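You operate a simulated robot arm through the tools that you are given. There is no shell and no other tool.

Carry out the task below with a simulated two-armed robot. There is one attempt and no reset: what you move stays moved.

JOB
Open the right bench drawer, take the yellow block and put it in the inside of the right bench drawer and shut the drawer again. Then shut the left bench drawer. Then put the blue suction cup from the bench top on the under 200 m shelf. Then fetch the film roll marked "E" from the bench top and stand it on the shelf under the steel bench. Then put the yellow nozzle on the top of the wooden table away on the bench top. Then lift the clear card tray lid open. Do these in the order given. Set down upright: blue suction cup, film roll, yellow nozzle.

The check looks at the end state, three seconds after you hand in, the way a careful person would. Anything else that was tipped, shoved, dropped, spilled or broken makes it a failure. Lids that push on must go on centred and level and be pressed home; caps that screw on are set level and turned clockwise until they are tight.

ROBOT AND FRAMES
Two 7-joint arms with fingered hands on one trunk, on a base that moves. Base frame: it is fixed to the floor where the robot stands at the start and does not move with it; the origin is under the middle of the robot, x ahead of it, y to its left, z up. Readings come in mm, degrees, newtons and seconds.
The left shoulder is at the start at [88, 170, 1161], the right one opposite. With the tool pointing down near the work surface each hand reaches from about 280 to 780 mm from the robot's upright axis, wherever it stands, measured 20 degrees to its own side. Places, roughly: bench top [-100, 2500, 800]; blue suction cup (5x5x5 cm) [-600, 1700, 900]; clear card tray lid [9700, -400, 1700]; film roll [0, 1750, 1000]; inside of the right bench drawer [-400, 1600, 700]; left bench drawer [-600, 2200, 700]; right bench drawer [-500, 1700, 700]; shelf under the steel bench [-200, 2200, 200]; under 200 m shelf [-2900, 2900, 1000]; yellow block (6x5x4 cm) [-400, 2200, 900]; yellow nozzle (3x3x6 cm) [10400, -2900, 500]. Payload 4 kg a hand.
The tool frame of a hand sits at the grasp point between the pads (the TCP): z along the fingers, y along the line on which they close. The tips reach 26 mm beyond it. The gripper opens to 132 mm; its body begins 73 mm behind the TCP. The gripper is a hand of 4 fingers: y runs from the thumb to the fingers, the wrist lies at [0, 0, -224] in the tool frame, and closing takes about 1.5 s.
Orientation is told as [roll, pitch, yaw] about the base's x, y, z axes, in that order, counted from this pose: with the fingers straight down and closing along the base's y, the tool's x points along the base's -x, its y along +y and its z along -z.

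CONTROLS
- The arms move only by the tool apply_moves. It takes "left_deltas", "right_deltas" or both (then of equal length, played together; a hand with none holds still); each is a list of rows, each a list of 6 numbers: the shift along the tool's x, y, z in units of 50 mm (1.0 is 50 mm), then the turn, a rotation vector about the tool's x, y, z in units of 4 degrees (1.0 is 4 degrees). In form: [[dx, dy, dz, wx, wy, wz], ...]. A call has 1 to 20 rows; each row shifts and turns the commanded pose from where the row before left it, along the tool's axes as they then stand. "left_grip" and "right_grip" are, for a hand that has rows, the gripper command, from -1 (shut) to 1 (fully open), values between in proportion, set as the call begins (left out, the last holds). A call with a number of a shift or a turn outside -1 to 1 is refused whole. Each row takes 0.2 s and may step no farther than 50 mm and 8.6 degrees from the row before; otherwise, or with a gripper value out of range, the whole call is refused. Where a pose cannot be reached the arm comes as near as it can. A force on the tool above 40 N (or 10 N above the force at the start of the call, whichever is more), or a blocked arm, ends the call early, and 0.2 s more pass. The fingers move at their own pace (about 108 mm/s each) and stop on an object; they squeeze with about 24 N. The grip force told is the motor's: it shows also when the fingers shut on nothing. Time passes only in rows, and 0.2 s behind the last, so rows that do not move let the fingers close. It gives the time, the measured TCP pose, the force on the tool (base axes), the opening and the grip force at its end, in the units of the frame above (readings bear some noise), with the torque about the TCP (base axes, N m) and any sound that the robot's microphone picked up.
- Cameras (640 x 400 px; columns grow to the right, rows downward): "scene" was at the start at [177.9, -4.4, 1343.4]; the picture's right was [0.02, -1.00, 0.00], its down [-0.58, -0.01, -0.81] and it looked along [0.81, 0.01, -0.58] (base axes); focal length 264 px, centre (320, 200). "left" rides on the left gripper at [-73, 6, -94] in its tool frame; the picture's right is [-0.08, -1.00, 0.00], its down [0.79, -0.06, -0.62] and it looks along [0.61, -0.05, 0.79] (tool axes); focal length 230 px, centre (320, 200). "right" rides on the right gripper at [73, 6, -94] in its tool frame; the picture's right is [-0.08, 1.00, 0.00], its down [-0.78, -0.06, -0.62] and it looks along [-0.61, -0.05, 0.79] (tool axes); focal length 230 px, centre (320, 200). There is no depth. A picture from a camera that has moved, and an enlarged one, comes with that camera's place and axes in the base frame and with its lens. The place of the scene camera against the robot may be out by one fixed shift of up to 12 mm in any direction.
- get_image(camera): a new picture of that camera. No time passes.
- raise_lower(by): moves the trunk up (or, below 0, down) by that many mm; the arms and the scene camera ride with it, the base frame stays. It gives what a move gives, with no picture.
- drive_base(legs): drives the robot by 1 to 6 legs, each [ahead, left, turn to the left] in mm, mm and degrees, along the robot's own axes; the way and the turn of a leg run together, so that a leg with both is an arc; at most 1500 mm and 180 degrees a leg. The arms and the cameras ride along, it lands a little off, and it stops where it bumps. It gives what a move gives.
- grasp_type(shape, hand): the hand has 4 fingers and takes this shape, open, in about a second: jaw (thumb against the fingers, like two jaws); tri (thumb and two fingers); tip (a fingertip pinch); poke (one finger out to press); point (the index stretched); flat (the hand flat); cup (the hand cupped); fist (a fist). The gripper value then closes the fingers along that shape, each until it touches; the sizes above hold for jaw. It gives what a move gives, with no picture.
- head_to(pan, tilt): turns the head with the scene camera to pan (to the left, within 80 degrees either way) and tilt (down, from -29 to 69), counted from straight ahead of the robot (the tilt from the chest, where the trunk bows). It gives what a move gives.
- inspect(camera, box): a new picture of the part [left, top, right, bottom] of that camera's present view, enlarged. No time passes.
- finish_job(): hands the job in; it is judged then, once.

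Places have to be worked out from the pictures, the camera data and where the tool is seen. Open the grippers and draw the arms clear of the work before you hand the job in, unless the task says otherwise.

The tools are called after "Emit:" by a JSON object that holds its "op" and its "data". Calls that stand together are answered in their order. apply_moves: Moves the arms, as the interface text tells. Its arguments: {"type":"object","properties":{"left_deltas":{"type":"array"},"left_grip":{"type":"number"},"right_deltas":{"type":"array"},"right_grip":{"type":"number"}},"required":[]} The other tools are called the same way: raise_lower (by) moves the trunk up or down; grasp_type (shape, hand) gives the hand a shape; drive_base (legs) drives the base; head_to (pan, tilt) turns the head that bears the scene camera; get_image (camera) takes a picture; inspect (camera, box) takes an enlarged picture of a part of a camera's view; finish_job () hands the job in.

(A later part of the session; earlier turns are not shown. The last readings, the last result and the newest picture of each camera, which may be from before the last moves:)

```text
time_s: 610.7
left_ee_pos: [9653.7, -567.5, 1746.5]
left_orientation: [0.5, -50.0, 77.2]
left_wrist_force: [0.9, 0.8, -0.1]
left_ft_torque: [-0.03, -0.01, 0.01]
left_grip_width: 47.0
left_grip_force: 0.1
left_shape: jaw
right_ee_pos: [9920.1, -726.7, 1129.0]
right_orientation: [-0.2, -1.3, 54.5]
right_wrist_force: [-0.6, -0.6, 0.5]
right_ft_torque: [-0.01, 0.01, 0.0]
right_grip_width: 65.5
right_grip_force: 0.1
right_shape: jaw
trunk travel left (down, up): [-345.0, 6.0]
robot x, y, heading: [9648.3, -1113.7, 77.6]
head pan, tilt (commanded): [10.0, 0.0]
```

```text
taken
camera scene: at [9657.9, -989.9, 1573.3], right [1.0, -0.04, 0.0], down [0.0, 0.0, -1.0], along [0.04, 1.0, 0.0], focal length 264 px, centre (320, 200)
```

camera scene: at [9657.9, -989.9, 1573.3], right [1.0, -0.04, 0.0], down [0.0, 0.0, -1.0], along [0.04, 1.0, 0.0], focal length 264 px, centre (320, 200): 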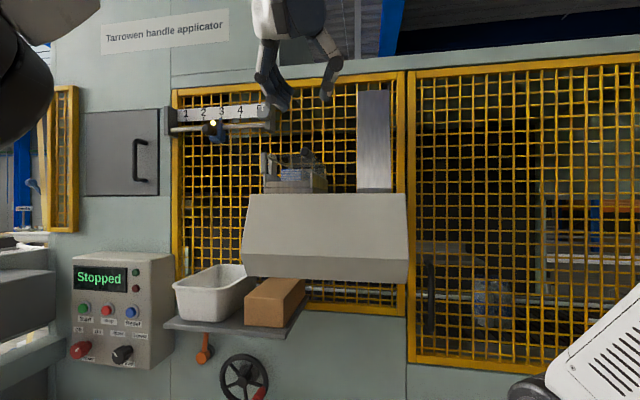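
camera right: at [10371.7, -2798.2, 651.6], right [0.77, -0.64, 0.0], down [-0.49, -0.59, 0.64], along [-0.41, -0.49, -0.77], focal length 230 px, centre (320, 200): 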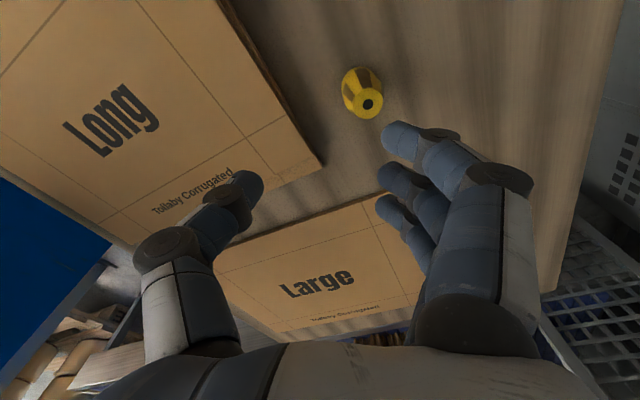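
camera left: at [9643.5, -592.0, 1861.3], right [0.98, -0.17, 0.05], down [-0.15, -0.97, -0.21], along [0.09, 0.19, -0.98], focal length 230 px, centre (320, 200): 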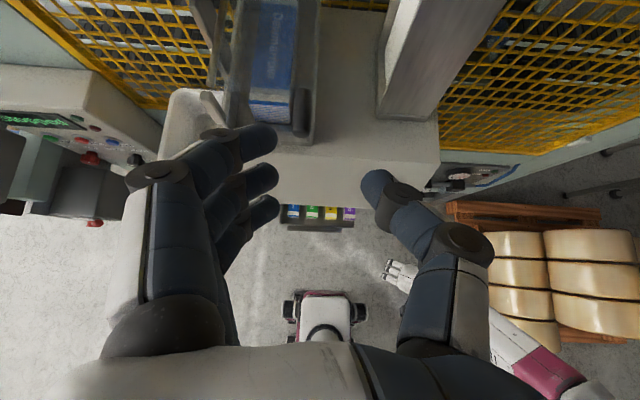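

I enlarge the hand view to measure the knob relative to the hand.

Emit:
{"op": "inspect", "data": {"camera": "left", "box": [190, 0, 410, 160]}}

Emit:
{"op": "inspect", "data": {"camera": "scene", "box": [230, 60, 390, 200]}}

```text
2.50 times, centred on (300, 80) of left
camera zoom: at [9643.5, -592.0, 1861.3], right [0.98, -0.17, 0.05], down [-0.15, -0.97, -0.21], along [0.09, 0.19, -0.98], focal length 575 px, centre (370, 500)
```

zoom: 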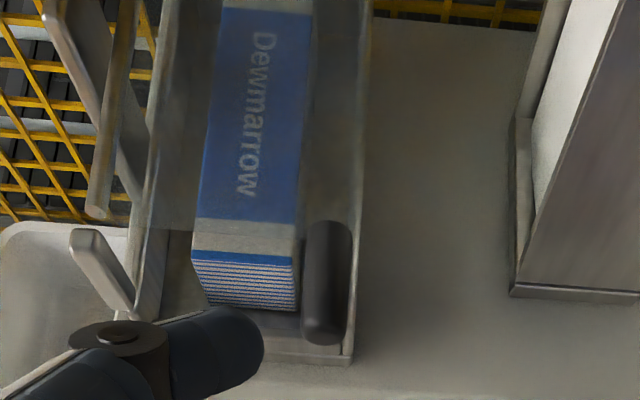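

```text
2.86 times, centred on (310, 130) of scene
camera zoom: at [9657.9, -989.9, 1573.3], right [1.0, -0.04, 0.0], down [0.0, 0.0, -1.0], along [0.04, 1.0, 0.0], focal length 756 px, centre (349, 400)
```

zoom: 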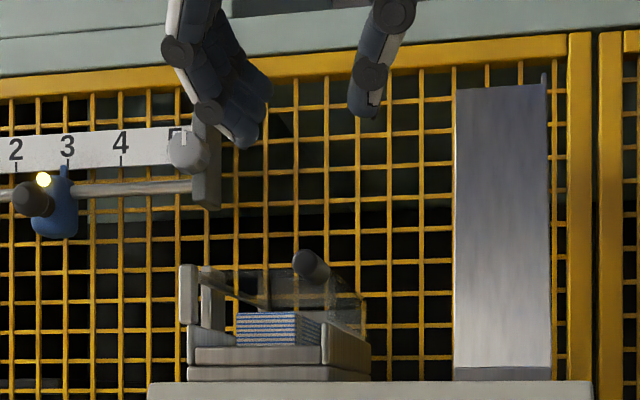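

The rod-shaped knob protrudes freely about 45 mm in front of the lid's front edge, so I can pinch it from the front. I align 17 mm left and advance 70 mm along the hand's axis, then check.

Emit:
{"op": "apply_moves", "data": {"left_deltas": [[0, 0.34, 0, 0, 0, 0], [0, 0, 0.5, 0, 0, 0], [0, 0, 0.5, 0, 0, 0], [0, 0, 0.4, 0, 0, 0], [0, 0, 0, 0, 0, 0]], "left_grip": -0.3}}

Emit:
{"op": "get_image", "data": {"camera": "left"}}

Emit:
{"op": "inspect", "data": {"camera": "scene", "box": [230, 60, 390, 200]}}

```text
time_s: 611.9
left_ee_pos: [9648.4, -511.3, 1701.7]
left_orientation: [0.4, -50.0, 77.4]
left_wrist_force: [-0.6, -0.5, 0.2]
left_ft_torque: [0.02, -0.02, -0.02]
left_grip_width: 47.0
left_grip_force: 0.1
left_shape: jaw
right_ee_pos: [9919.3, -725.3, 1129.8]
right_orientation: [-0.2, -1.2, 54.5]
right_wrist_force: [0.0, 0.3, -0.2]
right_ft_torque: [0.03, -0.04, 0.01]
right_grip_width: 65.4
right_grip_force: 0.0
right_shape: jaw
trunk travel left (down, up): [-345.0, 6.0]
robot x, y, heading: [9648.9, -1115.4, 77.7]
head pan, tilt (commanded): [10.0, 0.0]
```

```text
taken
camera left: at [9639.6, -536.1, 1817.0], right [0.98, -0.17, 0.05], down [-0.15, -0.97, -0.21], along [0.09, 0.19, -0.98], focal length 230 px, centre (320, 200)
```

left: 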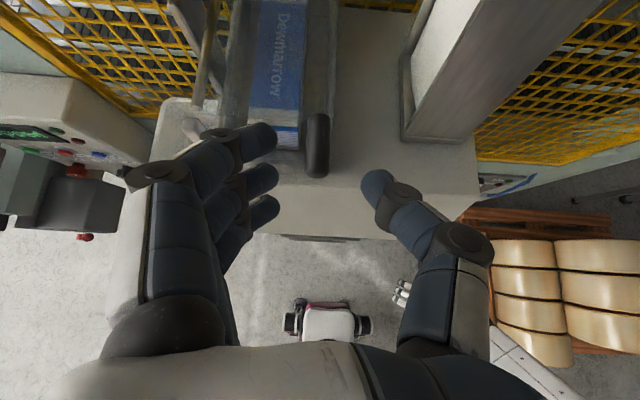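

```text
2.86 times, centred on (310, 130) of scene
camera zoom: at [9658.2, -989.9, 1573.3], right [1.0, -0.04, 0.0], down [0.0, 0.0, -1.0], along [0.04, 1.0, 0.0], focal length 756 px, centre (349, 400)
```

zoom: 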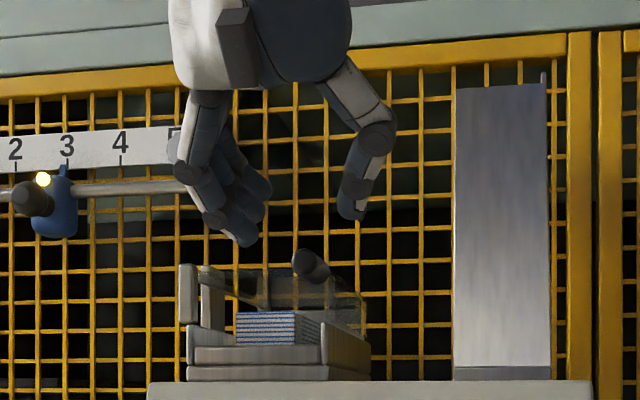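

Alignment is good. I advance the remaining 53 mm and check.

Emit:
{"op": "apply_moves", "data": {"left_deltas": [[-0.03, 0.03, 0.4, 0, 0, 0], [-0.03, 0, 0.4, 0, 0, 0], [-0.03, 0, 0.26, 0, 0, 0], [0, 0, 0, 0, 0, 0]], "left_grip": -0.3}}

Emit:
{"op": "get_image", "data": {"camera": "left"}}

Emit:
{"op": "inspect", "data": {"camera": "scene", "box": [230, 90, 390, 200]}}

```text
time_s: 612.9
left_ee_pos: [9654.7, -470.1, 1670.0]
left_orientation: [0.5, -50.0, 77.2]
left_wrist_force: [0.1, -0.7, -0.6]
left_ft_torque: [0.0, 0.0, 0.03]
left_grip_width: 46.9
left_grip_force: 0.1
left_shape: jaw
right_ee_pos: [9920.4, -725.8, 1129.3]
right_orientation: [-0.3, -1.3, 54.6]
right_wrist_force: [-0.3, 0.2, -0.1]
right_ft_torque: [0.02, -0.01, 0.0]
right_grip_width: 65.6
right_grip_force: 0.1
right_shape: jaw
trunk travel left (down, up): [-345.0, 6.0]
robot x, y, heading: [9649.2, -1114.4, 77.4]
head pan, tilt (commanded): [10.0, 0.0]
```

```text
taken
camera left: at [9646.2, -493.0, 1785.6], right [0.98, -0.17, 0.05], down [-0.15, -0.97, -0.21], along [0.09, 0.19, -0.98], focal length 230 px, centre (320, 200)
```

left: 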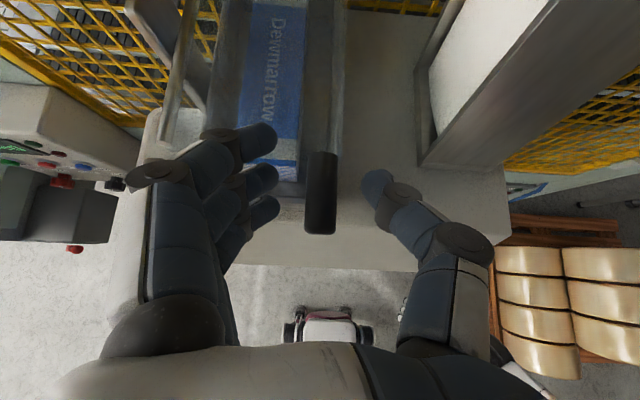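

```text
3.64 times, centred on (310, 145) of scene
camera zoom: at [9657.9, -989.8, 1573.3], right [1.0, -0.04, 0.0], down [0.0, 0.0, -1.0], along [0.04, 1.0, 0.0], focal length 962 px, centre (356, 400)
```

zoom: 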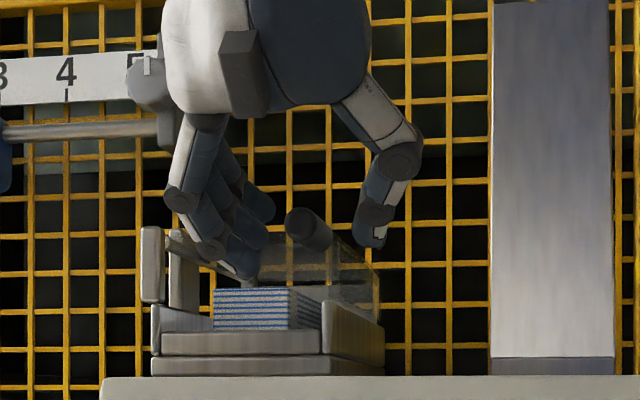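

The knob is between thumb and fingers. I close the hand on it.

Emit:
{"op": "apply_moves", "data": {"left_deltas": [[0, 0, 0, 0, 0, 0], [0, 0, 0, 0, 0, 0], [0, 0, 0, 0, 0, 0], [0, 0, 0, 0, 0, 0], [0, 0, 0, 0, 0, 0]], "left_grip": -1}}

Emit:
{"op": "get_image", "data": {"camera": "left"}}

Emit:
{"op": "inspect", "data": {"camera": "scene", "box": [230, 90, 390, 200]}}

```text
time_s: 614.1
left_ee_pos: [9657.6, -470.2, 1669.7]
left_orientation: [0.5, -50.1, 77.0]
left_wrist_force: [4.9, 0.0, -1.0]
left_ft_torque: [0.02, -0.02, -0.13]
left_grip_width: 2.5
left_grip_force: 24.0
left_shape: jaw
right_ee_pos: [9921.3, -727.1, 1128.0]
right_orientation: [-0.2, -1.2, 54.5]
right_wrist_force: [1.1, 0.9, -0.5]
right_ft_torque: [-0.03, 0.04, 0.02]
right_grip_width: 65.5
right_grip_force: 0.1
right_shape: jaw
trunk travel left (down, up): [-345.0, 6.0]
robot x, y, heading: [9647.2, -1116.0, 77.8]
head pan, tilt (commanded): [10.0, 0.0]
```

```text
taken
camera left: at [9648.4, -492.9, 1785.5], right [0.98, -0.17, 0.05], down [-0.15, -0.97, -0.21], along [0.09, 0.19, -0.98], focal length 230 px, centre (320, 200)
```

left: 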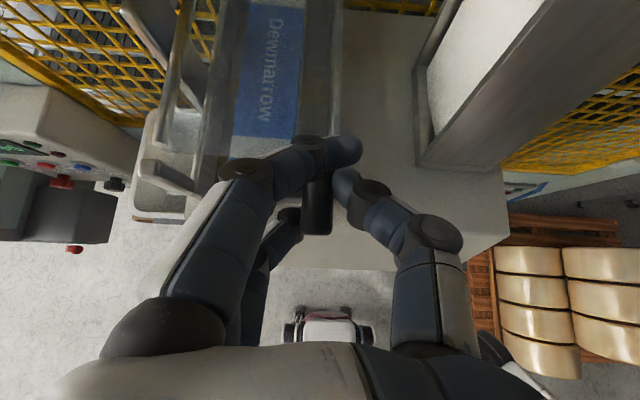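

```text
3.64 times, centred on (310, 145) of scene
camera zoom: at [9659.3, -989.5, 1573.2], right [1.0, -0.04, 0.0], down [0.0, 0.0, -1.0], along [0.04, 1.0, 0.0], focal length 962 px, centre (356, 400)
```

zoom: 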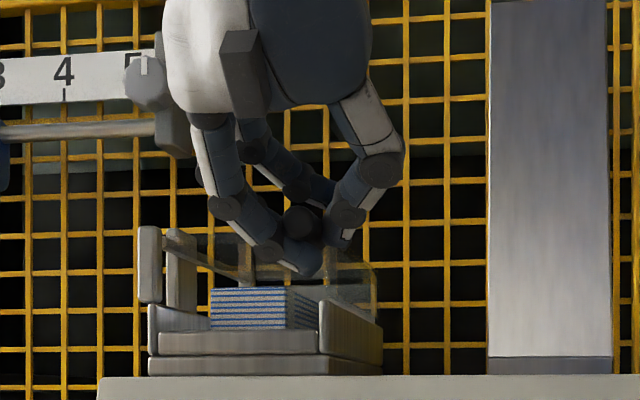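

The fingers cage the knob, but the upper finger reaches over the lid's edge, where the rising lid would hit it. I open, pull back 13 mm and close again on the front part of the knob.

Emit:
{"op": "apply_moves", "data": {"left_deltas": [[0, 0, 0, 0, 0, 0], [0, 0, 0, 0, 0, 0], [0.167, 0, -0.199, 0, 0, 0], [0, 0, 0, 0, 0, 0]], "left_grip": -0.3}}

Emit:
{"op": "apply_moves", "data": {"left_deltas": [[0, 0, 0, 0, 0, 0], [0, 0, 0, 0, 0, 0], [0, 0, 0, 0, 0, 0], [0, 0, 0, 0, 0, 0], [0, 0, 0, 0, 0, 0]], "left_grip": -1}}

Emit:
{"op": "inspect", "data": {"camera": "left", "box": [200, 80, 420, 280]}}

Emit:
{"op": "inspect", "data": {"camera": "scene", "box": [250, 100, 370, 190]}}

```text
time_s: 615.1
left_ee_pos: [9653.0, -481.0, 1669.9]
left_orientation: [0.5, -50.0, 77.3]
left_wrist_force: [-0.8, -0.5, 0.1]
left_ft_torque: [-0.01, 0.01, 0.0]
left_grip_width: 45.7
left_grip_force: 0.1
left_shape: jaw
right_ee_pos: [9919.0, -725.0, 1129.7]
right_orientation: [-0.2, -1.3, 54.5]
right_wrist_force: [0.2, 0.5, 0.0]
right_ft_torque: [-0.02, -0.01, 0.0]
right_grip_width: 65.9
right_grip_force: 0.0
right_shape: jaw
trunk travel left (down, up): [-345.0, 6.0]
robot x, y, heading: [9648.2, -1113.4, 77.7]
head pan, tilt (commanded): [10.0, 0.0]
```

```text
time_s: 616.3
left_ee_pos: [9654.0, -481.7, 1671.0]
left_orientation: [0.5, -50.1, 77.2]
left_wrist_force: [2.5, 1.5, 7.3]
left_ft_torque: [0.35, -0.14, 0.2]
left_grip_width: 4.3
left_grip_force: 24.0
left_shape: jaw
right_ee_pos: [9921.2, -726.1, 1129.1]
right_orientation: [-0.1, -1.3, 54.5]
right_wrist_force: [-0.1, -0.4, -1.5]
right_ft_torque: [-0.02, 0.01, -0.03]
right_grip_width: 65.5
right_grip_force: 0.1
right_shape: jaw
trunk travel left (down, up): [-345.0, 6.0]
robot x, y, heading: [9652.2, -1110.3, 77.6]
head pan, tilt (commanded): [10.0, 0.0]
```

```text
2.00 times, centred on (310, 180) of left
camera zoom: at [9644.1, -505.7, 1786.1], right [0.98, -0.17, 0.05], down [-0.15, -0.97, -0.21], along [0.09, 0.2, -0.98], focal length 460 px, centre (340, 240)
```

zoom: 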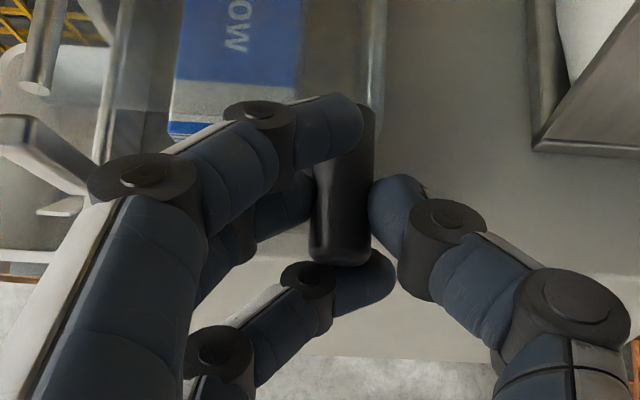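

```text
4.44 times, centred on (310, 145) of scene
camera zoom: at [9658.5, -989.8, 1573.3], right [1.0, -0.04, 0.0], down [0.0, 0.0, -1.0], along [0.04, 1.0, 0.0], focal length 1175 px, centre (364, 444)
```

zoom: 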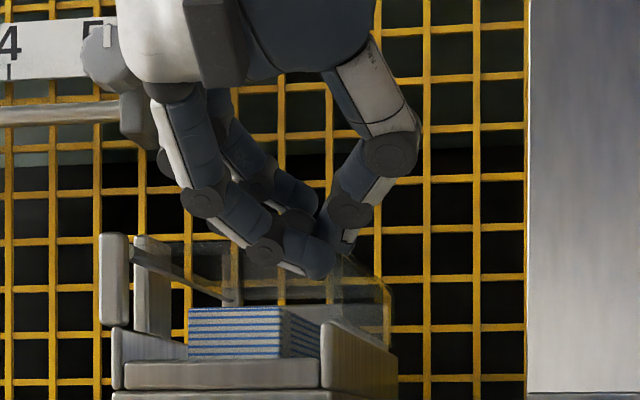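

The knob is pinched with the upper finger in front of the lid edge. I start lifting along the arc (about 87 mm radius), first 10°.

Emit:
{"op": "apply_moves", "data": {"left_deltas": [[-0.116, 0.006, -0.097, 0, 0, 0], [-0.116, 0.02, -0.097, 0, 0, 0], [0, 0, 0, 0, 0, 0]], "left_grip": -1}}

Emit:
{"op": "inspect", "data": {"camera": "scene", "box": [250, 100, 370, 190]}}

Emit:
{"op": "inspect", "data": {"camera": "left", "box": [200, 60, 420, 260]}}

```text
time_s: 617.1
left_ee_pos: [9653.8, -482.3, 1685.9]
left_orientation: [0.6, -50.0, 76.9]
left_wrist_force: [8.2, -1.2, -0.7]
left_ft_torque: [-0.06, -0.14, 0.03]
left_grip_width: 3.0
left_grip_force: 23.8
left_shape: jaw
right_ee_pos: [9922.6, -725.9, 1128.7]
right_orientation: [-0.1, -1.4, 54.5]
right_wrist_force: [0.1, 0.2, -0.4]
right_ft_torque: [0.02, -0.01, -0.06]
right_grip_width: 65.6
right_grip_force: 0.1
right_shape: jaw
trunk travel left (down, up): [-345.0, 6.0]
robot x, y, heading: [9650.9, -1110.3, 77.3]
head pan, tilt (commanded): [10.0, 0.0]
```

```text
4.44 times, centred on (310, 145) of scene
camera zoom: at [9660.5, -989.9, 1573.2], right [1.0, -0.04, 0.0], down [0.0, 0.0, -1.0], along [0.04, 1.0, 0.0], focal length 1175 px, centre (364, 444)
```

zoom: 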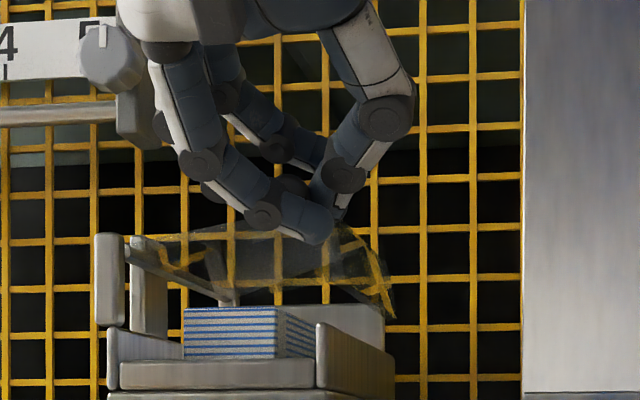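

```text
2.00 times, centred on (310, 160) of left
camera zoom: at [9645.6, -505.4, 1800.8], right [0.98, -0.17, 0.05], down [-0.15, -0.97, -0.21], along [0.09, 0.19, -0.98], focal length 460 px, centre (340, 280)
```

zoom: 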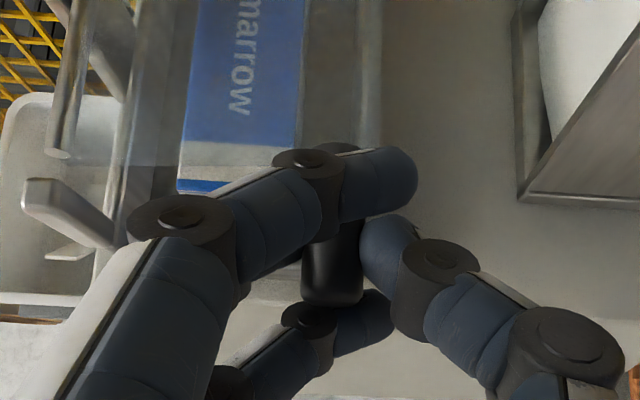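

The clear lid is rising with the knob. I continue along the arc to about 30°.

Emit:
{"op": "apply_moves", "data": {"left_deltas": [[-0.113, 0.025, -0.095, 0, 0, 0], [-0.113, 0.035, -0.095, 0, 0, 0], [-0.105, 0.05, -0.088, 0, 0, 0], [-0.105, 0.06, -0.088, 0, 0, 0], [0, 0, 0, 0, 0, 0]], "left_grip": -1}}

Emit:
{"op": "inspect", "data": {"camera": "scene", "box": [250, 80, 370, 180]}}

Emit:
{"op": "inspect", "data": {"camera": "left", "box": [200, 60, 420, 260]}}

```text
time_s: 618.3
left_ee_pos: [9647.8, -479.2, 1711.9]
left_orientation: [0.8, -50.0, 77.0]
left_wrist_force: [10.6, 2.2, 2.1]
left_ft_torque: [-0.03, -0.2, -0.07]
left_grip_width: 2.5
left_grip_force: 24.4
left_shape: jaw
right_ee_pos: [9921.7, -726.4, 1128.3]
right_orientation: [-0.2, -1.3, 54.5]
right_wrist_force: [-1.5, -0.1, 0.1]
right_ft_torque: [-0.01, 0.01, 0.04]
right_grip_width: 65.6
right_grip_force: 0.0
right_shape: jaw
trunk travel left (down, up): [-345.0, 6.0]
robot x, y, heading: [9648.6, -1111.7, 77.6]
head pan, tilt (commanded): [10.0, 0.0]
```

```text
4.00 times, centred on (310, 130) of scene
camera zoom: at [9661.0, -989.1, 1573.2], right [1.0, -0.04, 0.0], down [0.0, 0.0, -1.0], along [0.04, 1.0, 0.0], focal length 1058 px, centre (360, 480)
```

zoom: 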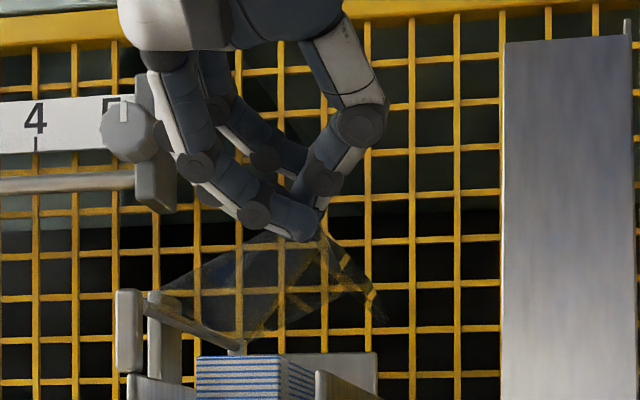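

```text
2.00 times, centred on (310, 160) of left
camera zoom: at [9638.7, -503.7, 1827.6], right [0.98, -0.17, 0.05], down [-0.15, -0.97, -0.21], along [0.08, 0.19, -0.98], focal length 460 px, centre (340, 280)
```

zoom: 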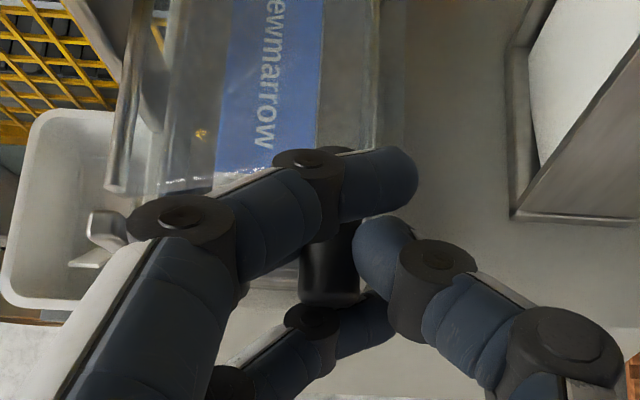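

The lid is at about 27°. I continue along the arc to about 60°.

Emit:
{"op": "apply_moves", "data": {"left_deltas": [[-0.104, 0.099, -0.0875, 0, 0, 0], [-0.104, 0.099, -0.0875, 0, 0, 0], [-0.0925, 0.116, -0.078, 0, 0, 0], [-0.0925, 0.116, -0.078, 0, 0, 0], [-0.0735, 0.135, -0.0615, 0, 0, 0], [-0.0735, 0.135, -0.0615, 0, 0, 0], [0, 0, 0, 0, 0, 0]], "left_grip": -1}}

Emit:
{"op": "inspect", "data": {"camera": "scene", "box": [250, 80, 370, 180]}}

Emit:
{"op": "inspect", "data": {"camera": "left", "box": [200, 60, 420, 260]}}

```text
time_s: 619.4
left_ee_pos: [9632.3, -483.4, 1725.0]
left_orientation: [0.8, -50.5, 76.2]
left_wrist_force: [25.8, 15.0, 12.8]
left_ft_torque: [0.34, -0.54, -0.06]
left_grip_width: 2.8
left_grip_force: 23.7
left_shape: jaw
left hand out of reach, approached as far as the arm can: row 1, 2, 3, 4, 5
right_ee_pos: [9924.6, -724.7, 1128.6]
right_orientation: [-0.1, -1.2, 54.4]
right_wrist_force: [-0.1, 0.3, 0.5]
right_ft_torque: [0.03, -0.02, -0.01]
right_grip_width: 65.7
right_grip_force: 0.0
right_shape: jaw
trunk travel left (down, up): [-345.0, 6.0]
robot x, y, heading: [9651.3, -1110.8, 77.6]
head pan, tilt (commanded): [10.0, 0.0]
stopped in row 5 (left hand): the force on the tool passed its limit at 41 N (the readings are from after the stop); the commanded pose is now the measured one
```

```text
4.00 times, centred on (310, 130) of scene
camera zoom: at [9664.1, -986.9, 1573.0], right [1.0, -0.05, 0.0], down [0.0, 0.0, -1.0], along [0.05, 1.0, 0.0], focal length 1058 px, centre (360, 480)
```

zoom: 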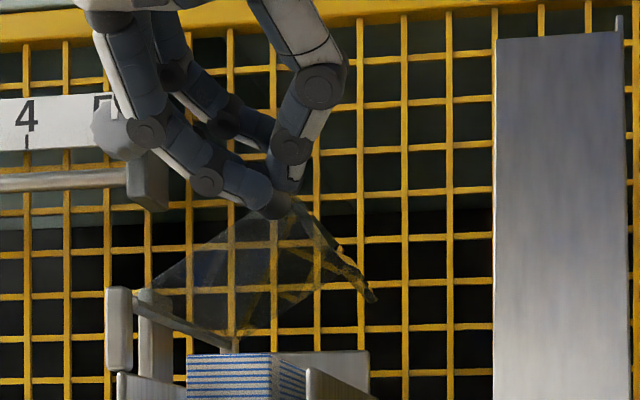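

```text
2.00 times, centred on (310, 160) of left
camera zoom: at [9622.8, -509.0, 1840.3], right [0.98, -0.18, 0.05], down [-0.17, -0.96, -0.21], along [0.09, 0.2, -0.98], focal length 460 px, centre (340, 280)
```

zoom: 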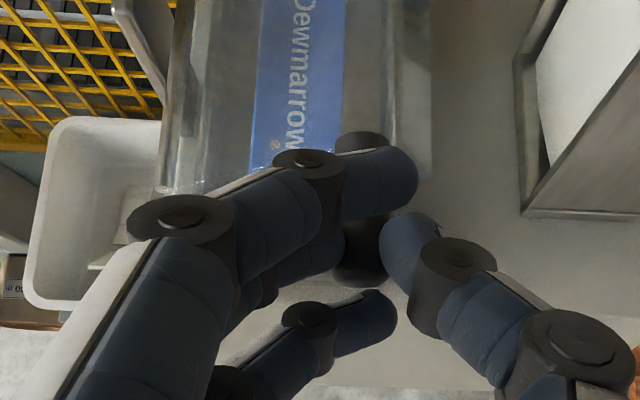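

The arm hit its upward reach limit at about 40° lid angle. I flatten the hand's pitch in place (fingers pivot around the knob), which lowers the wrist and gives more reach.

Emit:
{"op": "apply_moves", "data": {"left_deltas": [[0, -0.05, 0, 0, -1, 0], [0, -0.04, 0, 0, -1, 0], [0, 0, 0, 0, -1, 0], [0, 0, 0, 0, -1, 0]], "left_grip": -1}}

Emit:
{"op": "inspect", "data": {"camera": "scene", "box": [250, 80, 370, 180]}}

Emit:
{"op": "get_image", "data": {"camera": "left"}}

```text
time_s: 620.4
left_ee_pos: [9640.2, -456.7, 1774.6]
left_orientation: [0.8, -66.3, 76.7]
left_wrist_force: [-1.0, -1.0, -0.1]
left_ft_torque: [0.0, 0.01, -0.03]
left_grip_width: 0.1
left_grip_force: 23.7
left_shape: jaw
left hand out of reach, approached as far as the arm can: row 1, 2, 3, 4
right_ee_pos: [9920.2, -726.0, 1130.3]
right_orientation: [-0.2, -1.5, 54.5]
right_wrist_force: [-0.3, 0.2, 0.3]
right_ft_torque: [-0.02, -0.01, -0.01]
right_grip_width: 65.6
right_grip_force: 0.0
right_shape: jaw
trunk travel left (down, up): [-345.0, 6.0]
robot x, y, heading: [9649.5, -1114.4, 77.7]
head pan, tilt (commanded): [10.0, 0.0]
```

```text
4.00 times, centred on (310, 130) of scene
camera zoom: at [9658.3, -990.1, 1573.3], right [1.0, -0.04, 0.0], down [0.0, 0.0, -1.0], along [0.04, 1.0, 0.0], focal length 1058 px, centre (360, 480)
```

zoom: 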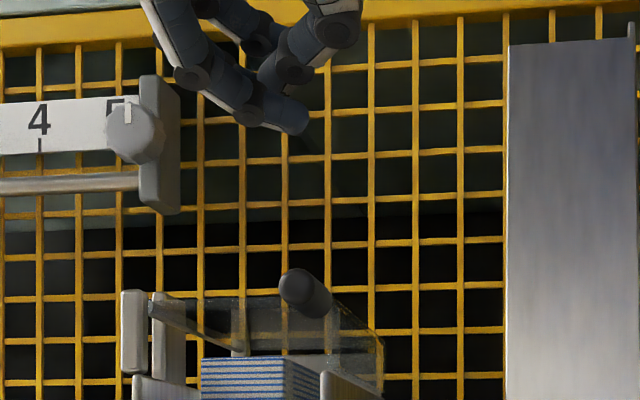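

```text
taken
camera left: at [9623.4, -510.6, 1877.8], right [0.98, -0.19, 0.07], down [-0.14, -0.87, -0.47], along [0.15, 0.45, -0.88], focal length 230 px, centre (320, 200)
```

left: 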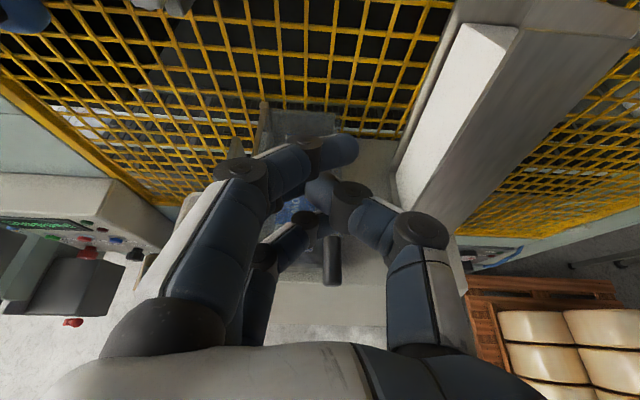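

The knob slipped out and the lid fell shut again — no harm visible. I retract, flatten the hand to about 12° pitch (so the lower finger will sit under the knob), and open it.

Emit:
{"op": "apply_moves", "data": {"left_deltas": [[0.27, 0, -0.61, 0, 0, 0], [0.27, 0, -0.61, 0, 0, 0], [0.27, 0, -0.61, 0, 0, 0], [0, 0, 0, 0, -1, 0], [0, 0, 0, 0, -1, 0], [0, 0, 0, 0, -0.8, 0], [0, 0, 0, 0, 0, 0]], "left_grip": -0.3}}

Emit:
{"op": "get_image", "data": {"camera": "left"}}

Emit:
{"op": "get_image", "data": {"camera": "scene"}}

```text
time_s: 622.0
left_ee_pos: [9642.7, -510.4, 1855.3]
left_orientation: [1.3, -77.3, 76.0]
left_wrist_force: [-0.6, 0.5, 0.2]
left_ft_torque: [-0.03, 0.0, 0.0]
left_grip_width: 45.6
left_grip_force: 0.1
left_shape: jaw
left hand out of reach, approached as far as the arm can: row 1, 2, 3, 4, 5, 6
right_ee_pos: [9920.3, -724.7, 1129.5]
right_orientation: [-0.1, -1.3, 54.5]
right_wrist_force: [-0.3, 0.6, 0.1]
right_ft_torque: [-0.03, 0.0, -0.02]
right_grip_width: 65.5
right_grip_force: 0.0
right_shape: jaw
trunk travel left (down, up): [-345.0, 6.0]
robot x, y, heading: [9649.2, -1114.0, 77.4]
head pan, tilt (commanded): [10.0, 0.0]
```

```text
taken
camera left: at [9622.5, -583.7, 1946.3], right [0.98, -0.2, 0.07], down [-0.11, -0.77, -0.63], along [0.18, 0.61, -0.77], focal length 230 px, centre (320, 200)
```

left: 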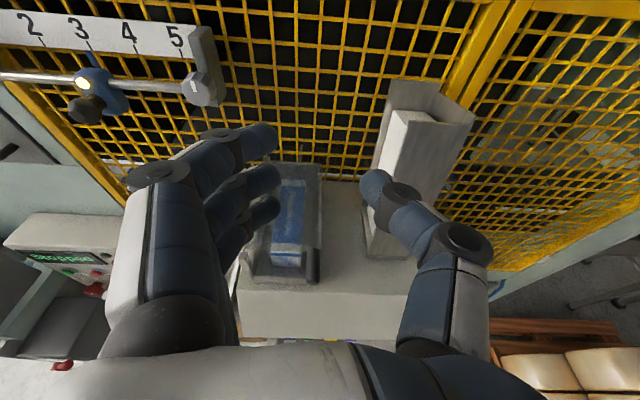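

```text
taken
camera scene: at [9658.3, -989.3, 1573.2], right [1.0, -0.04, 0.0], down [0.0, 0.0, -1.0], along [0.04, 1.0, 0.0], focal length 264 px, centre (320, 200)
```

scene: 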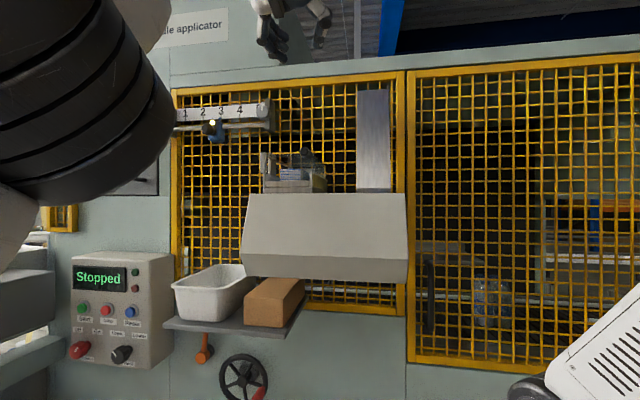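

Hand is flat but high. I back 60 mm and lower to knob height in front of the tray.

Emit:
{"op": "apply_moves", "data": {"left_deltas": [[0.13, 0, -0.585, 0, 0, 0], [0.13, 0, -0.585, 0, 0, 0], [0.74, 0, 0.167, 0, 0, 0], [0.74, 0, 0.167, 0, 0, 0], [0.74, 0, 0.167, 0, 0, 0], [0.74, 0, 0.167, 0, 0, 0], [0.72, 0, 0.163, 0, 0, 0], [0, 0, 0, 0, 0, 0]], "left_grip": -0.3}}

Emit:
{"op": "get_image", "data": {"camera": "left"}}

Emit:
{"op": "inspect", "data": {"camera": "scene", "box": [230, 90, 390, 220]}}

```text
time_s: 623.8
left_ee_pos: [9683.0, -494.4, 1832.7]
left_orientation: [1.3, -77.5, 76.0]
left_wrist_force: [0.2, 0.0, -0.3]
left_ft_torque: [0.02, 0.01, 0.01]
left_grip_width: 45.9
left_grip_force: 0.1
left_shape: jaw
left hand out of reach, approached as far as the arm can: row 1, 2, 3, 4, 5, 6, 7
right_ee_pos: [9920.2, -726.1, 1130.0]
right_orientation: [-0.1, -1.4, 54.5]
right_wrist_force: [-0.6, 0.3, 0.7]
right_ft_torque: [0.01, 0.02, 0.0]
right_grip_width: 65.4
right_grip_force: 0.0
right_shape: jaw
trunk travel left (down, up): [-345.0, 6.0]
robot x, y, heading: [9650.5, -1111.2, 77.4]
head pan, tilt (commanded): [10.0, 0.0]
```

```text
taken
camera left: at [9661.7, -567.8, 1924.2], right [0.98, -0.2, 0.07], down [-0.11, -0.77, -0.63], along [0.18, 0.61, -0.77], focal length 230 px, centre (320, 200)
```

left: 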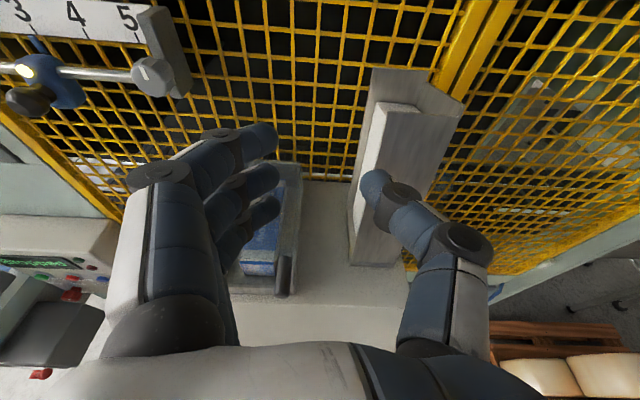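

```text
3.08 times, centred on (310, 155) of scene
camera zoom: at [9658.0, -989.9, 1573.3], right [1.0, -0.04, 0.0], down [0.0, 0.0, -1.0], along [0.04, 1.0, 0.0], focal length 814 px, centre (351, 338)
```

zoom: 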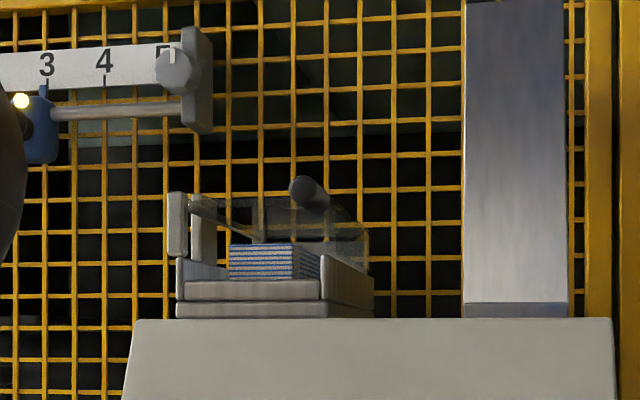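

The arm solver got stuck in a bad configuration (commanded and actual pose differ). I bring the command back to the earlier reachable pose: raise it and pitch down again.

Emit:
{"op": "apply_moves", "data": {"left_deltas": [[-0.78, 0, -0.17, 0, 0, 0], [-0.78, 0, -0.17, 0, 0, 0], [-0.78, 0, -0.17, 0, 0, 0], [-0.78, 0, -0.17, 0, 0, 0], [-0.78, 0, -0.17, 0, 0, 0], [0, 0, 0, 0, 1, 0], [0, 0, 0, 0, 1, 0], [0, 0, 0, 0, 1, 0], [0, 0, 0, 0, 1, 0], [0, 0, 0, 0, 1, 0], [0, 0, 0, 0, 1, 0], [0, 0, 0, 0, 0.9, 0], [0, 0, 0, 0, 0, 0]], "left_grip": -0.3}}

Emit:
{"op": "get_image", "data": {"camera": "left"}}

```text
time_s: 626.6
left_ee_pos: [9639.9, -565.9, 1828.8]
left_orientation: [0.6, -65.6, 76.7]
left_wrist_force: [-0.1, -0.8, 0.0]
left_ft_torque: [-0.02, 0.02, 0.01]
left_grip_width: 45.7
left_grip_force: 0.0
left_shape: jaw
left hand out of reach, approached as far as the arm can: row 1, 2, 3, 4, 5, 6, 7, 8, 9, 10, 11, 12
right_ee_pos: [9920.9, -725.5, 1128.7]
right_orientation: [-0.2, -1.3, 54.4]
right_wrist_force: [0.2, -0.7, -0.3]
right_ft_torque: [0.0, 0.03, 0.0]
right_grip_width: 65.6
right_grip_force: 0.0
right_shape: jaw
trunk travel left (down, up): [-345.0, 6.0]
robot x, y, heading: [9647.8, -1112.9, 77.6]
head pan, tilt (commanded): [10.0, 0.0]
```

```text
taken
camera left: at [9624.7, -619.1, 1934.5], right [0.98, -0.19, 0.07], down [-0.14, -0.88, -0.46], along [0.14, 0.44, -0.89], focal length 230 px, centre (320, 200)
```

left: 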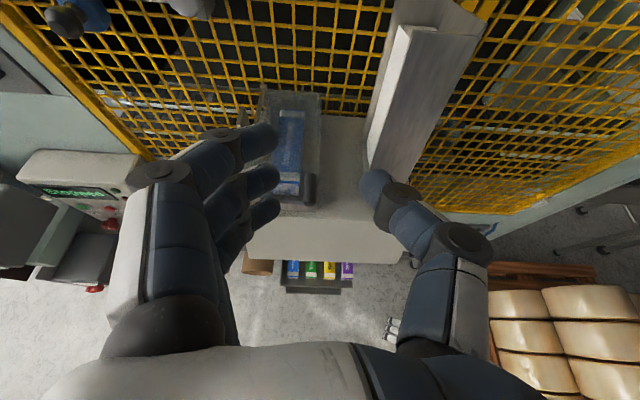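

The command is too close to the body; I move it forward 90 mm, back into the reachable zone.

Emit:
{"op": "apply_moves", "data": {"left_deltas": [[-0.386, 0, 0.46, 0, 0, 0], [-0.386, 0, 0.46, 0, 0, 0], [-0.386, 0, 0.46, 0, 0, 0], [0, 0, 0, 0, 0, 0], [0, 0, 0, 0, 0, 0], [0, 0, 0, 0, 0, 0]], "left_grip": -0.3}}

Emit:
{"op": "get_image", "data": {"camera": "left"}}

```text
time_s: 628.0
left_ee_pos: [9645.7, -520.7, 1809.7]
left_orientation: [0.8, -65.7, 76.7]
left_wrist_force: [-0.8, -0.5, -0.3]
left_ft_torque: [-0.02, -0.01, -0.02]
left_grip_width: 45.7
left_grip_force: 0.0
left_shape: jaw
left hand out of reach, approached as far as the arm can: row 1, 2, 3
right_ee_pos: [9921.7, -725.7, 1130.6]
right_orientation: [-0.2, -1.3, 54.5]
right_wrist_force: [-0.2, 0.2, -0.3]
right_ft_torque: [-0.03, 0.01, 0.03]
right_grip_width: 65.6
right_grip_force: 0.1
right_shape: jaw
trunk travel left (down, up): [-345.0, 6.0]
robot x, y, heading: [9651.3, -1110.7, 77.7]
head pan, tilt (commanded): [10.0, 0.0]
```

```text
taken
camera left: at [9628.8, -574.0, 1913.4], right [0.98, -0.19, 0.07], down [-0.14, -0.88, -0.46], along [0.14, 0.44, -0.88], focal length 230 px, centre (320, 200)
```

left: 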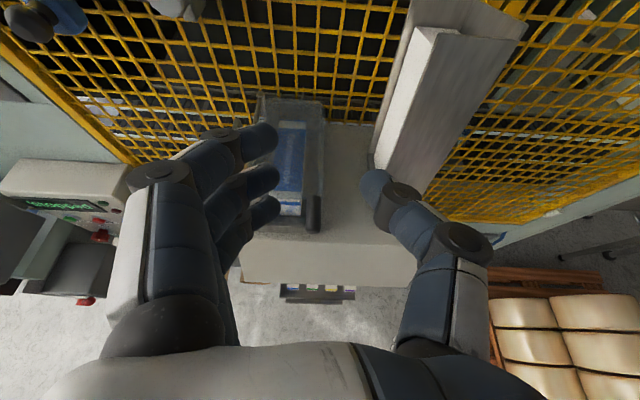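

I back the base off 250 mm and reconfigure the arm in free space.

Emit:
{"op": "drive_base", "data": {"legs": [[-250, 0, 0]]}}

Emit:
{"op": "apply_moves", "data": {"left_deltas": [[0.766, 0, 0.643, 0, 0, 0], [0.766, 0, 0.643, 0, 0, 0], [0.766, 0, 0.643, 0, 0, 0], [0.766, 0, 0.643, 0, 0, 0], [0.766, 0, 0.643, 0, 0, 0], [0.766, 0, 0.643, 0, 0, 0], [0, 0, 0, 0, 0, 0], [0, 0, 0, 0, 0, 0]]}}

Emit:
{"op": "get_image", "data": {"camera": "scene"}}

```text
time_s: 629.8
left_ee_pos: [9592.6, -759.4, 1809.3]
left_orientation: [0.8, -65.8, 76.5]
left_wrist_force: [0.1, -0.7, -0.3]
left_ft_torque: [-0.03, -0.03, -0.02]
left_grip_width: 45.9
left_grip_force: 0.0
left_shape: jaw
right_ee_pos: [9867.9, -965.4, 1129.1]
right_orientation: [-0.2, -1.2, 54.4]
right_wrist_force: [-0.3, 0.0, -0.2]
right_ft_torque: [-0.01, -0.02, -0.02]
right_grip_width: 65.8
right_grip_force: 0.0
right_shape: jaw
trunk travel left (down, up): [-345.0, 6.0]
robot x, y, heading: [9600.7, -1351.7, 77.3]
head pan, tilt (commanded): [10.0, 0.0]
```

```text
time_s: 631.6
left_ee_pos: [9662.0, -592.1, 1648.6]
left_orientation: [0.7, -65.6, 76.7]
left_wrist_force: [0.2, -0.3, 0.2]
left_ft_torque: [0.0, 0.0, -0.02]
left_grip_width: 45.9
left_grip_force: 0.1
left_shape: jaw
left hand out of reach, approached as far as the arm can: row 1, 2, 3, 4, 5, 6
right_ee_pos: [9868.3, -963.9, 1128.5]
right_orientation: [-0.2, -1.3, 54.3]
right_wrist_force: [-0.2, 0.8, 0.8]
right_ft_torque: [-0.02, 0.0, 0.01]
right_grip_width: 65.6
right_grip_force: 0.0
right_shape: jaw
trunk travel left (down, up): [-345.0, 6.0]
robot x, y, heading: [9595.8, -1355.9, 77.5]
head pan, tilt (commanded): [10.0, 0.0]
```

```text
taken
camera scene: at [9605.7, -1227.7, 1573.2], right [1.0, -0.04, 0.0], down [0.0, 0.0, -1.0], along [0.04, 1.0, 0.0], focal length 264 px, centre (320, 200)
```

scene: 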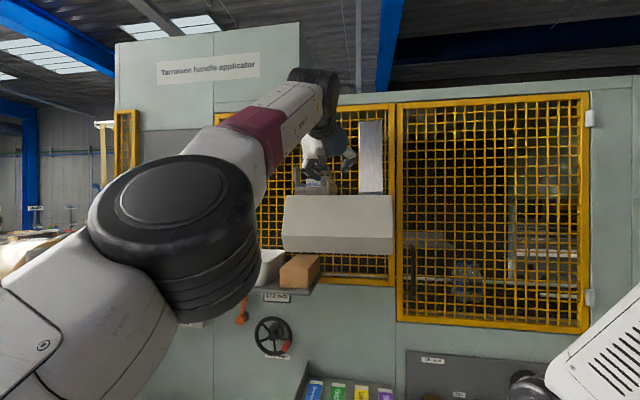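

The measured pitch is stuck at a wrist limit. I rotate the command back towards horizontal, where this arm branch was comfortable before.

Emit:
{"op": "apply_moves", "data": {"left_deltas": [[0, 0, 0, 0, -1, 0], [0, 0, 0, 0, -1, 0], [0, 0, 0, 0, -1, 0], [0, 0, 0, 0, -1, 0], [0, 0, 0, 0, -1, 0], [0, 0, 0, 0, -1, 0], [0, 0, 0, 0, -1, 0], [0, 0, 0, 0, -1, 0], [0, 0, 0, 0, 0, 0], [0, 0, 0, 0, 0, 0]]}}

Emit:
{"op": "get_image", "data": {"camera": "scene"}}

```text
time_s: 633.8
left_ee_pos: [9693.3, -531.7, 1696.8]
left_orientation: [178.0, -82.4, -100.7]
left_wrist_force: [-1.1, 0.4, -0.2]
left_ft_torque: [0.04, 0.05, 0.03]
left_grip_width: 45.6
left_grip_force: 0.1
left_shape: jaw
left hand out of reach, approached as far as the arm can: row 1, 2, 3, 4, 5, 6, 7, 8
right_ee_pos: [9868.0, -965.2, 1130.0]
right_orientation: [-0.2, -1.4, 54.4]
right_wrist_force: [-0.1, -0.6, 0.3]
right_ft_torque: [-0.02, -0.01, 0.0]
right_grip_width: 65.7
right_grip_force: 0.1
right_shape: jaw
trunk travel left (down, up): [-345.0, 6.0]
robot x, y, heading: [9596.2, -1352.2, 77.6]
head pan, tilt (commanded): [10.0, 0.0]
```

```text
taken
camera scene: at [9605.5, -1228.2, 1573.2], right [1.0, -0.04, 0.0], down [0.0, 0.0, -1.0], along [0.04, 1.0, 0.0], focal length 264 px, centre (320, 200)
```

scene: 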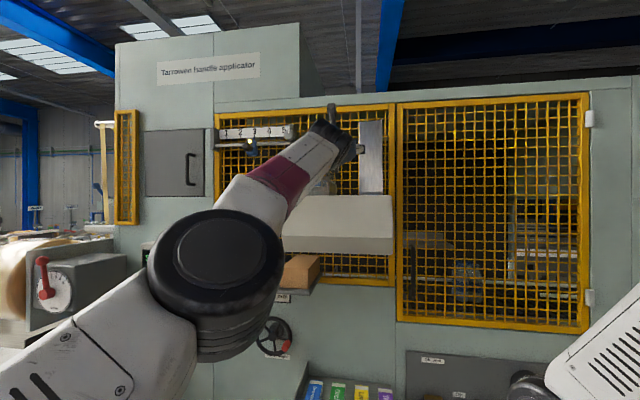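

The arm is far extended; I pull it straight back 180 mm and watch how it responds.

Emit:
{"op": "apply_moves", "data": {"left_deltas": [[-0.12, 0, -0.89, 0, 0, 0], [-0.12, 0, -0.89, 0, 0, 0], [-0.12, 0, -0.89, 0, 0, 0], [-0.12, 0, -0.89, 0, 0, 0], [0, 0, 0, 0, 0, 0]]}}

Emit:
{"op": "get_image", "data": {"camera": "scene"}}

```text
time_s: 635.0
left_ee_pos: [9710.8, -610.3, 1780.2]
left_orientation: [178.0, -82.4, -100.6]
left_wrist_force: [0.6, 0.2, -0.5]
left_ft_torque: [0.0, 0.02, -0.01]
left_grip_width: 45.8
left_grip_force: 0.0
left_shape: jaw
left hand out of reach, approached as far as the arm can: row 1, 2, 3, 4
right_ee_pos: [9867.4, -963.7, 1129.2]
right_orientation: [-0.2, -1.3, 54.4]
right_wrist_force: [-0.2, 0.4, -0.4]
right_ft_torque: [-0.03, 0.0, -0.01]
right_grip_width: 65.9
right_grip_force: 0.2
right_shape: jaw
trunk travel left (down, up): [-345.0, 6.0]
robot x, y, heading: [9596.3, -1349.6, 77.5]
head pan, tilt (commanded): [10.0, 0.0]
```

```text
taken
camera scene: at [9605.3, -1227.4, 1573.1], right [1.0, -0.04, 0.0], down [0.0, 0.0, -1.0], along [0.04, 1.0, 0.0], focal length 264 px, centre (320, 200)
```

scene: 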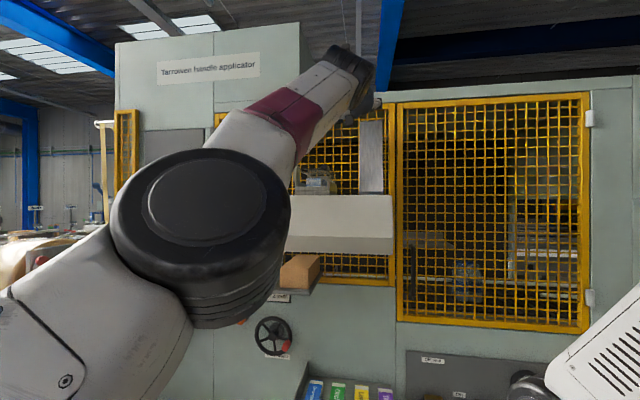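

The arm seems locked in a straight-elbow configuration. I move the command to a comfortable pose (about 545 mm ahead) and lower the trunk, to let the arm re-solve.

Emit:
{"op": "apply_moves", "data": {"left_deltas": [[0.12, 0, 0.89, 0, 0, 0], [0.12, 0, 0.89, 0, 0, 0], [0.12, 0, 0.89, 0, 0, 0], [0.12, 0, 0.89, 0, 0, 0], [0, 0, 0, 0, 0, 0]]}}

Emit:
{"op": "raise_lower", "data": {"by": -170}}

Emit:
{"op": "get_image", "data": {"camera": "scene"}}

```text
time_s: 636.2
left_ee_pos: [9696.2, -568.9, 1745.3]
left_orientation: [177.7, -82.3, -100.5]
left_wrist_force: [0.4, 0.0, -0.4]
left_ft_torque: [-0.02, 0.02, -0.02]
left_grip_width: 46.1
left_grip_force: 0.0
left_shape: jaw
left hand out of reach, approached as far as the arm can: row 1, 2, 3, 4
right_ee_pos: [9868.3, -965.6, 1129.8]
right_orientation: [-0.2, -1.3, 54.3]
right_wrist_force: [0.2, 0.0, 1.2]
right_ft_torque: [-0.03, 0.01, -0.02]
right_grip_width: 65.5
right_grip_force: 0.0
right_shape: jaw
trunk travel left (down, up): [-345.0, 6.0]
robot x, y, heading: [9594.2, -1353.3, 77.7]
head pan, tilt (commanded): [10.0, 0.0]
```

```text
time_s: 637.6
left_ee_pos: [9698.9, -524.5, 1550.7]
left_orientation: [174.1, -85.9, -96.6]
left_wrist_force: [-10.4, -27.1, 7.9]
left_ft_torque: [-0.51, 0.29, 0.42]
left_grip_width: 46.3
left_grip_force: 0.1
left_shape: jaw
right_ee_pos: [9864.5, -969.1, 985.5]
right_orientation: [-0.4, -1.0, 54.5]
right_wrist_force: [-0.5, -0.6, 0.8]
right_ft_torque: [-0.01, 0.01, -0.01]
right_grip_width: 65.7
right_grip_force: 0.0
right_shape: jaw
trunk travel left (down, up): [-203.0, 148.0]
robot x, y, heading: [9596.2, -1351.1, 77.6]
head pan, tilt (commanded): [10.0, 0.0]
stopped: the force on the tool passed its limit at 48 N (the readings are from after the stop); the commanded pose is now the measured one
```

```text
taken
camera scene: at [9609.5, -1202.4, 1430.5], right [1.0, -0.04, 0.0], down [0.0, 0.0, -1.0], along [0.04, 1.0, 0.0], focal length 264 px, centre (320, 200)
```

scene: 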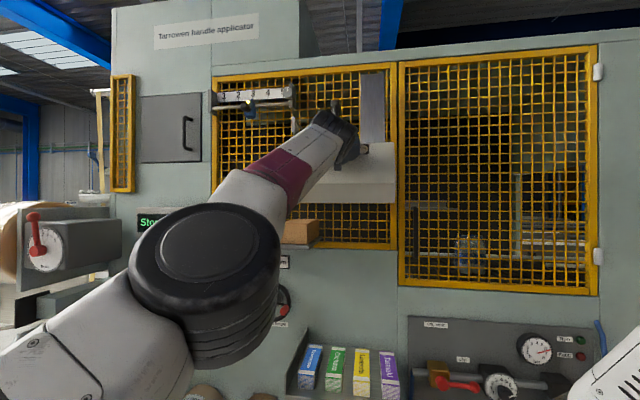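

The hand touched the white unit and stopped; at least the command is synced with the real pose now. I back the base off and check the unit.

Emit:
{"op": "drive_base", "data": {"legs": [[-250, 0, 0]]}}

Emit:
{"op": "get_image", "data": {"camera": "scene"}}

Emit:
{"op": "get_image", "data": {"camera": "left"}}

```text
time_s: 639.5
left_ee_pos: [9649.1, -760.7, 1542.6]
left_orientation: [172.7, -86.6, -95.2]
left_wrist_force: [-0.2, -0.1, 0.1]
left_ft_torque: [-0.01, 0.02, 0.01]
left_grip_width: 46.1
left_grip_force: 0.1
left_shape: jaw
right_ee_pos: [9813.3, -1210.0, 984.1]
right_orientation: [-0.4, -0.8, 54.6]
right_wrist_force: [0.0, -0.2, -0.1]
right_ft_torque: [0.02, -0.02, 0.02]
right_grip_width: 65.7
right_grip_force: 0.0
right_shape: jaw
trunk travel left (down, up): [-203.0, 148.0]
robot x, y, heading: [9543.1, -1596.7, 77.7]
head pan, tilt (commanded): [10.0, 0.0]
```

```text
taken
camera scene: at [9558.1, -1441.2, 1429.9], right [1.0, -0.04, 0.0], down [0.0, 0.0, -1.0], along [0.04, 1.0, 0.0], focal length 264 px, centre (320, 200)
```

scene: 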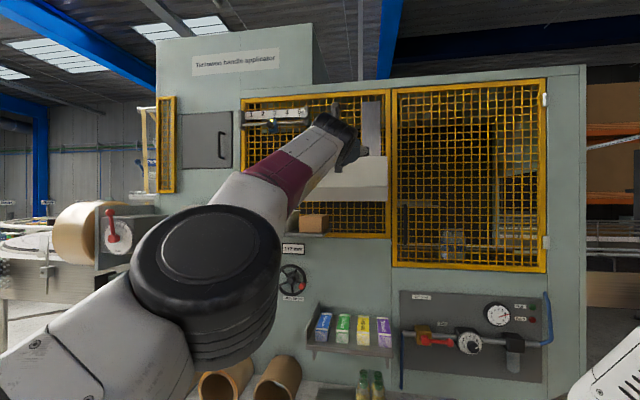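

```text
taken
camera left: at [9623.1, -855.9, 1609.5], right [0.97, -0.22, 0.07], down [-0.07, -0.57, -0.82], along [0.22, 0.79, -0.57], focal length 230 px, centre (320, 200)
```

left: 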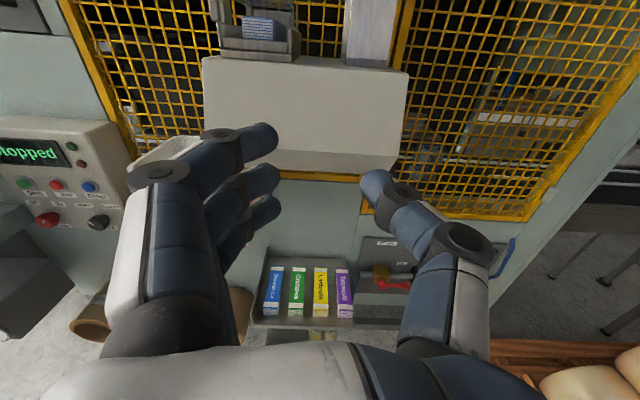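

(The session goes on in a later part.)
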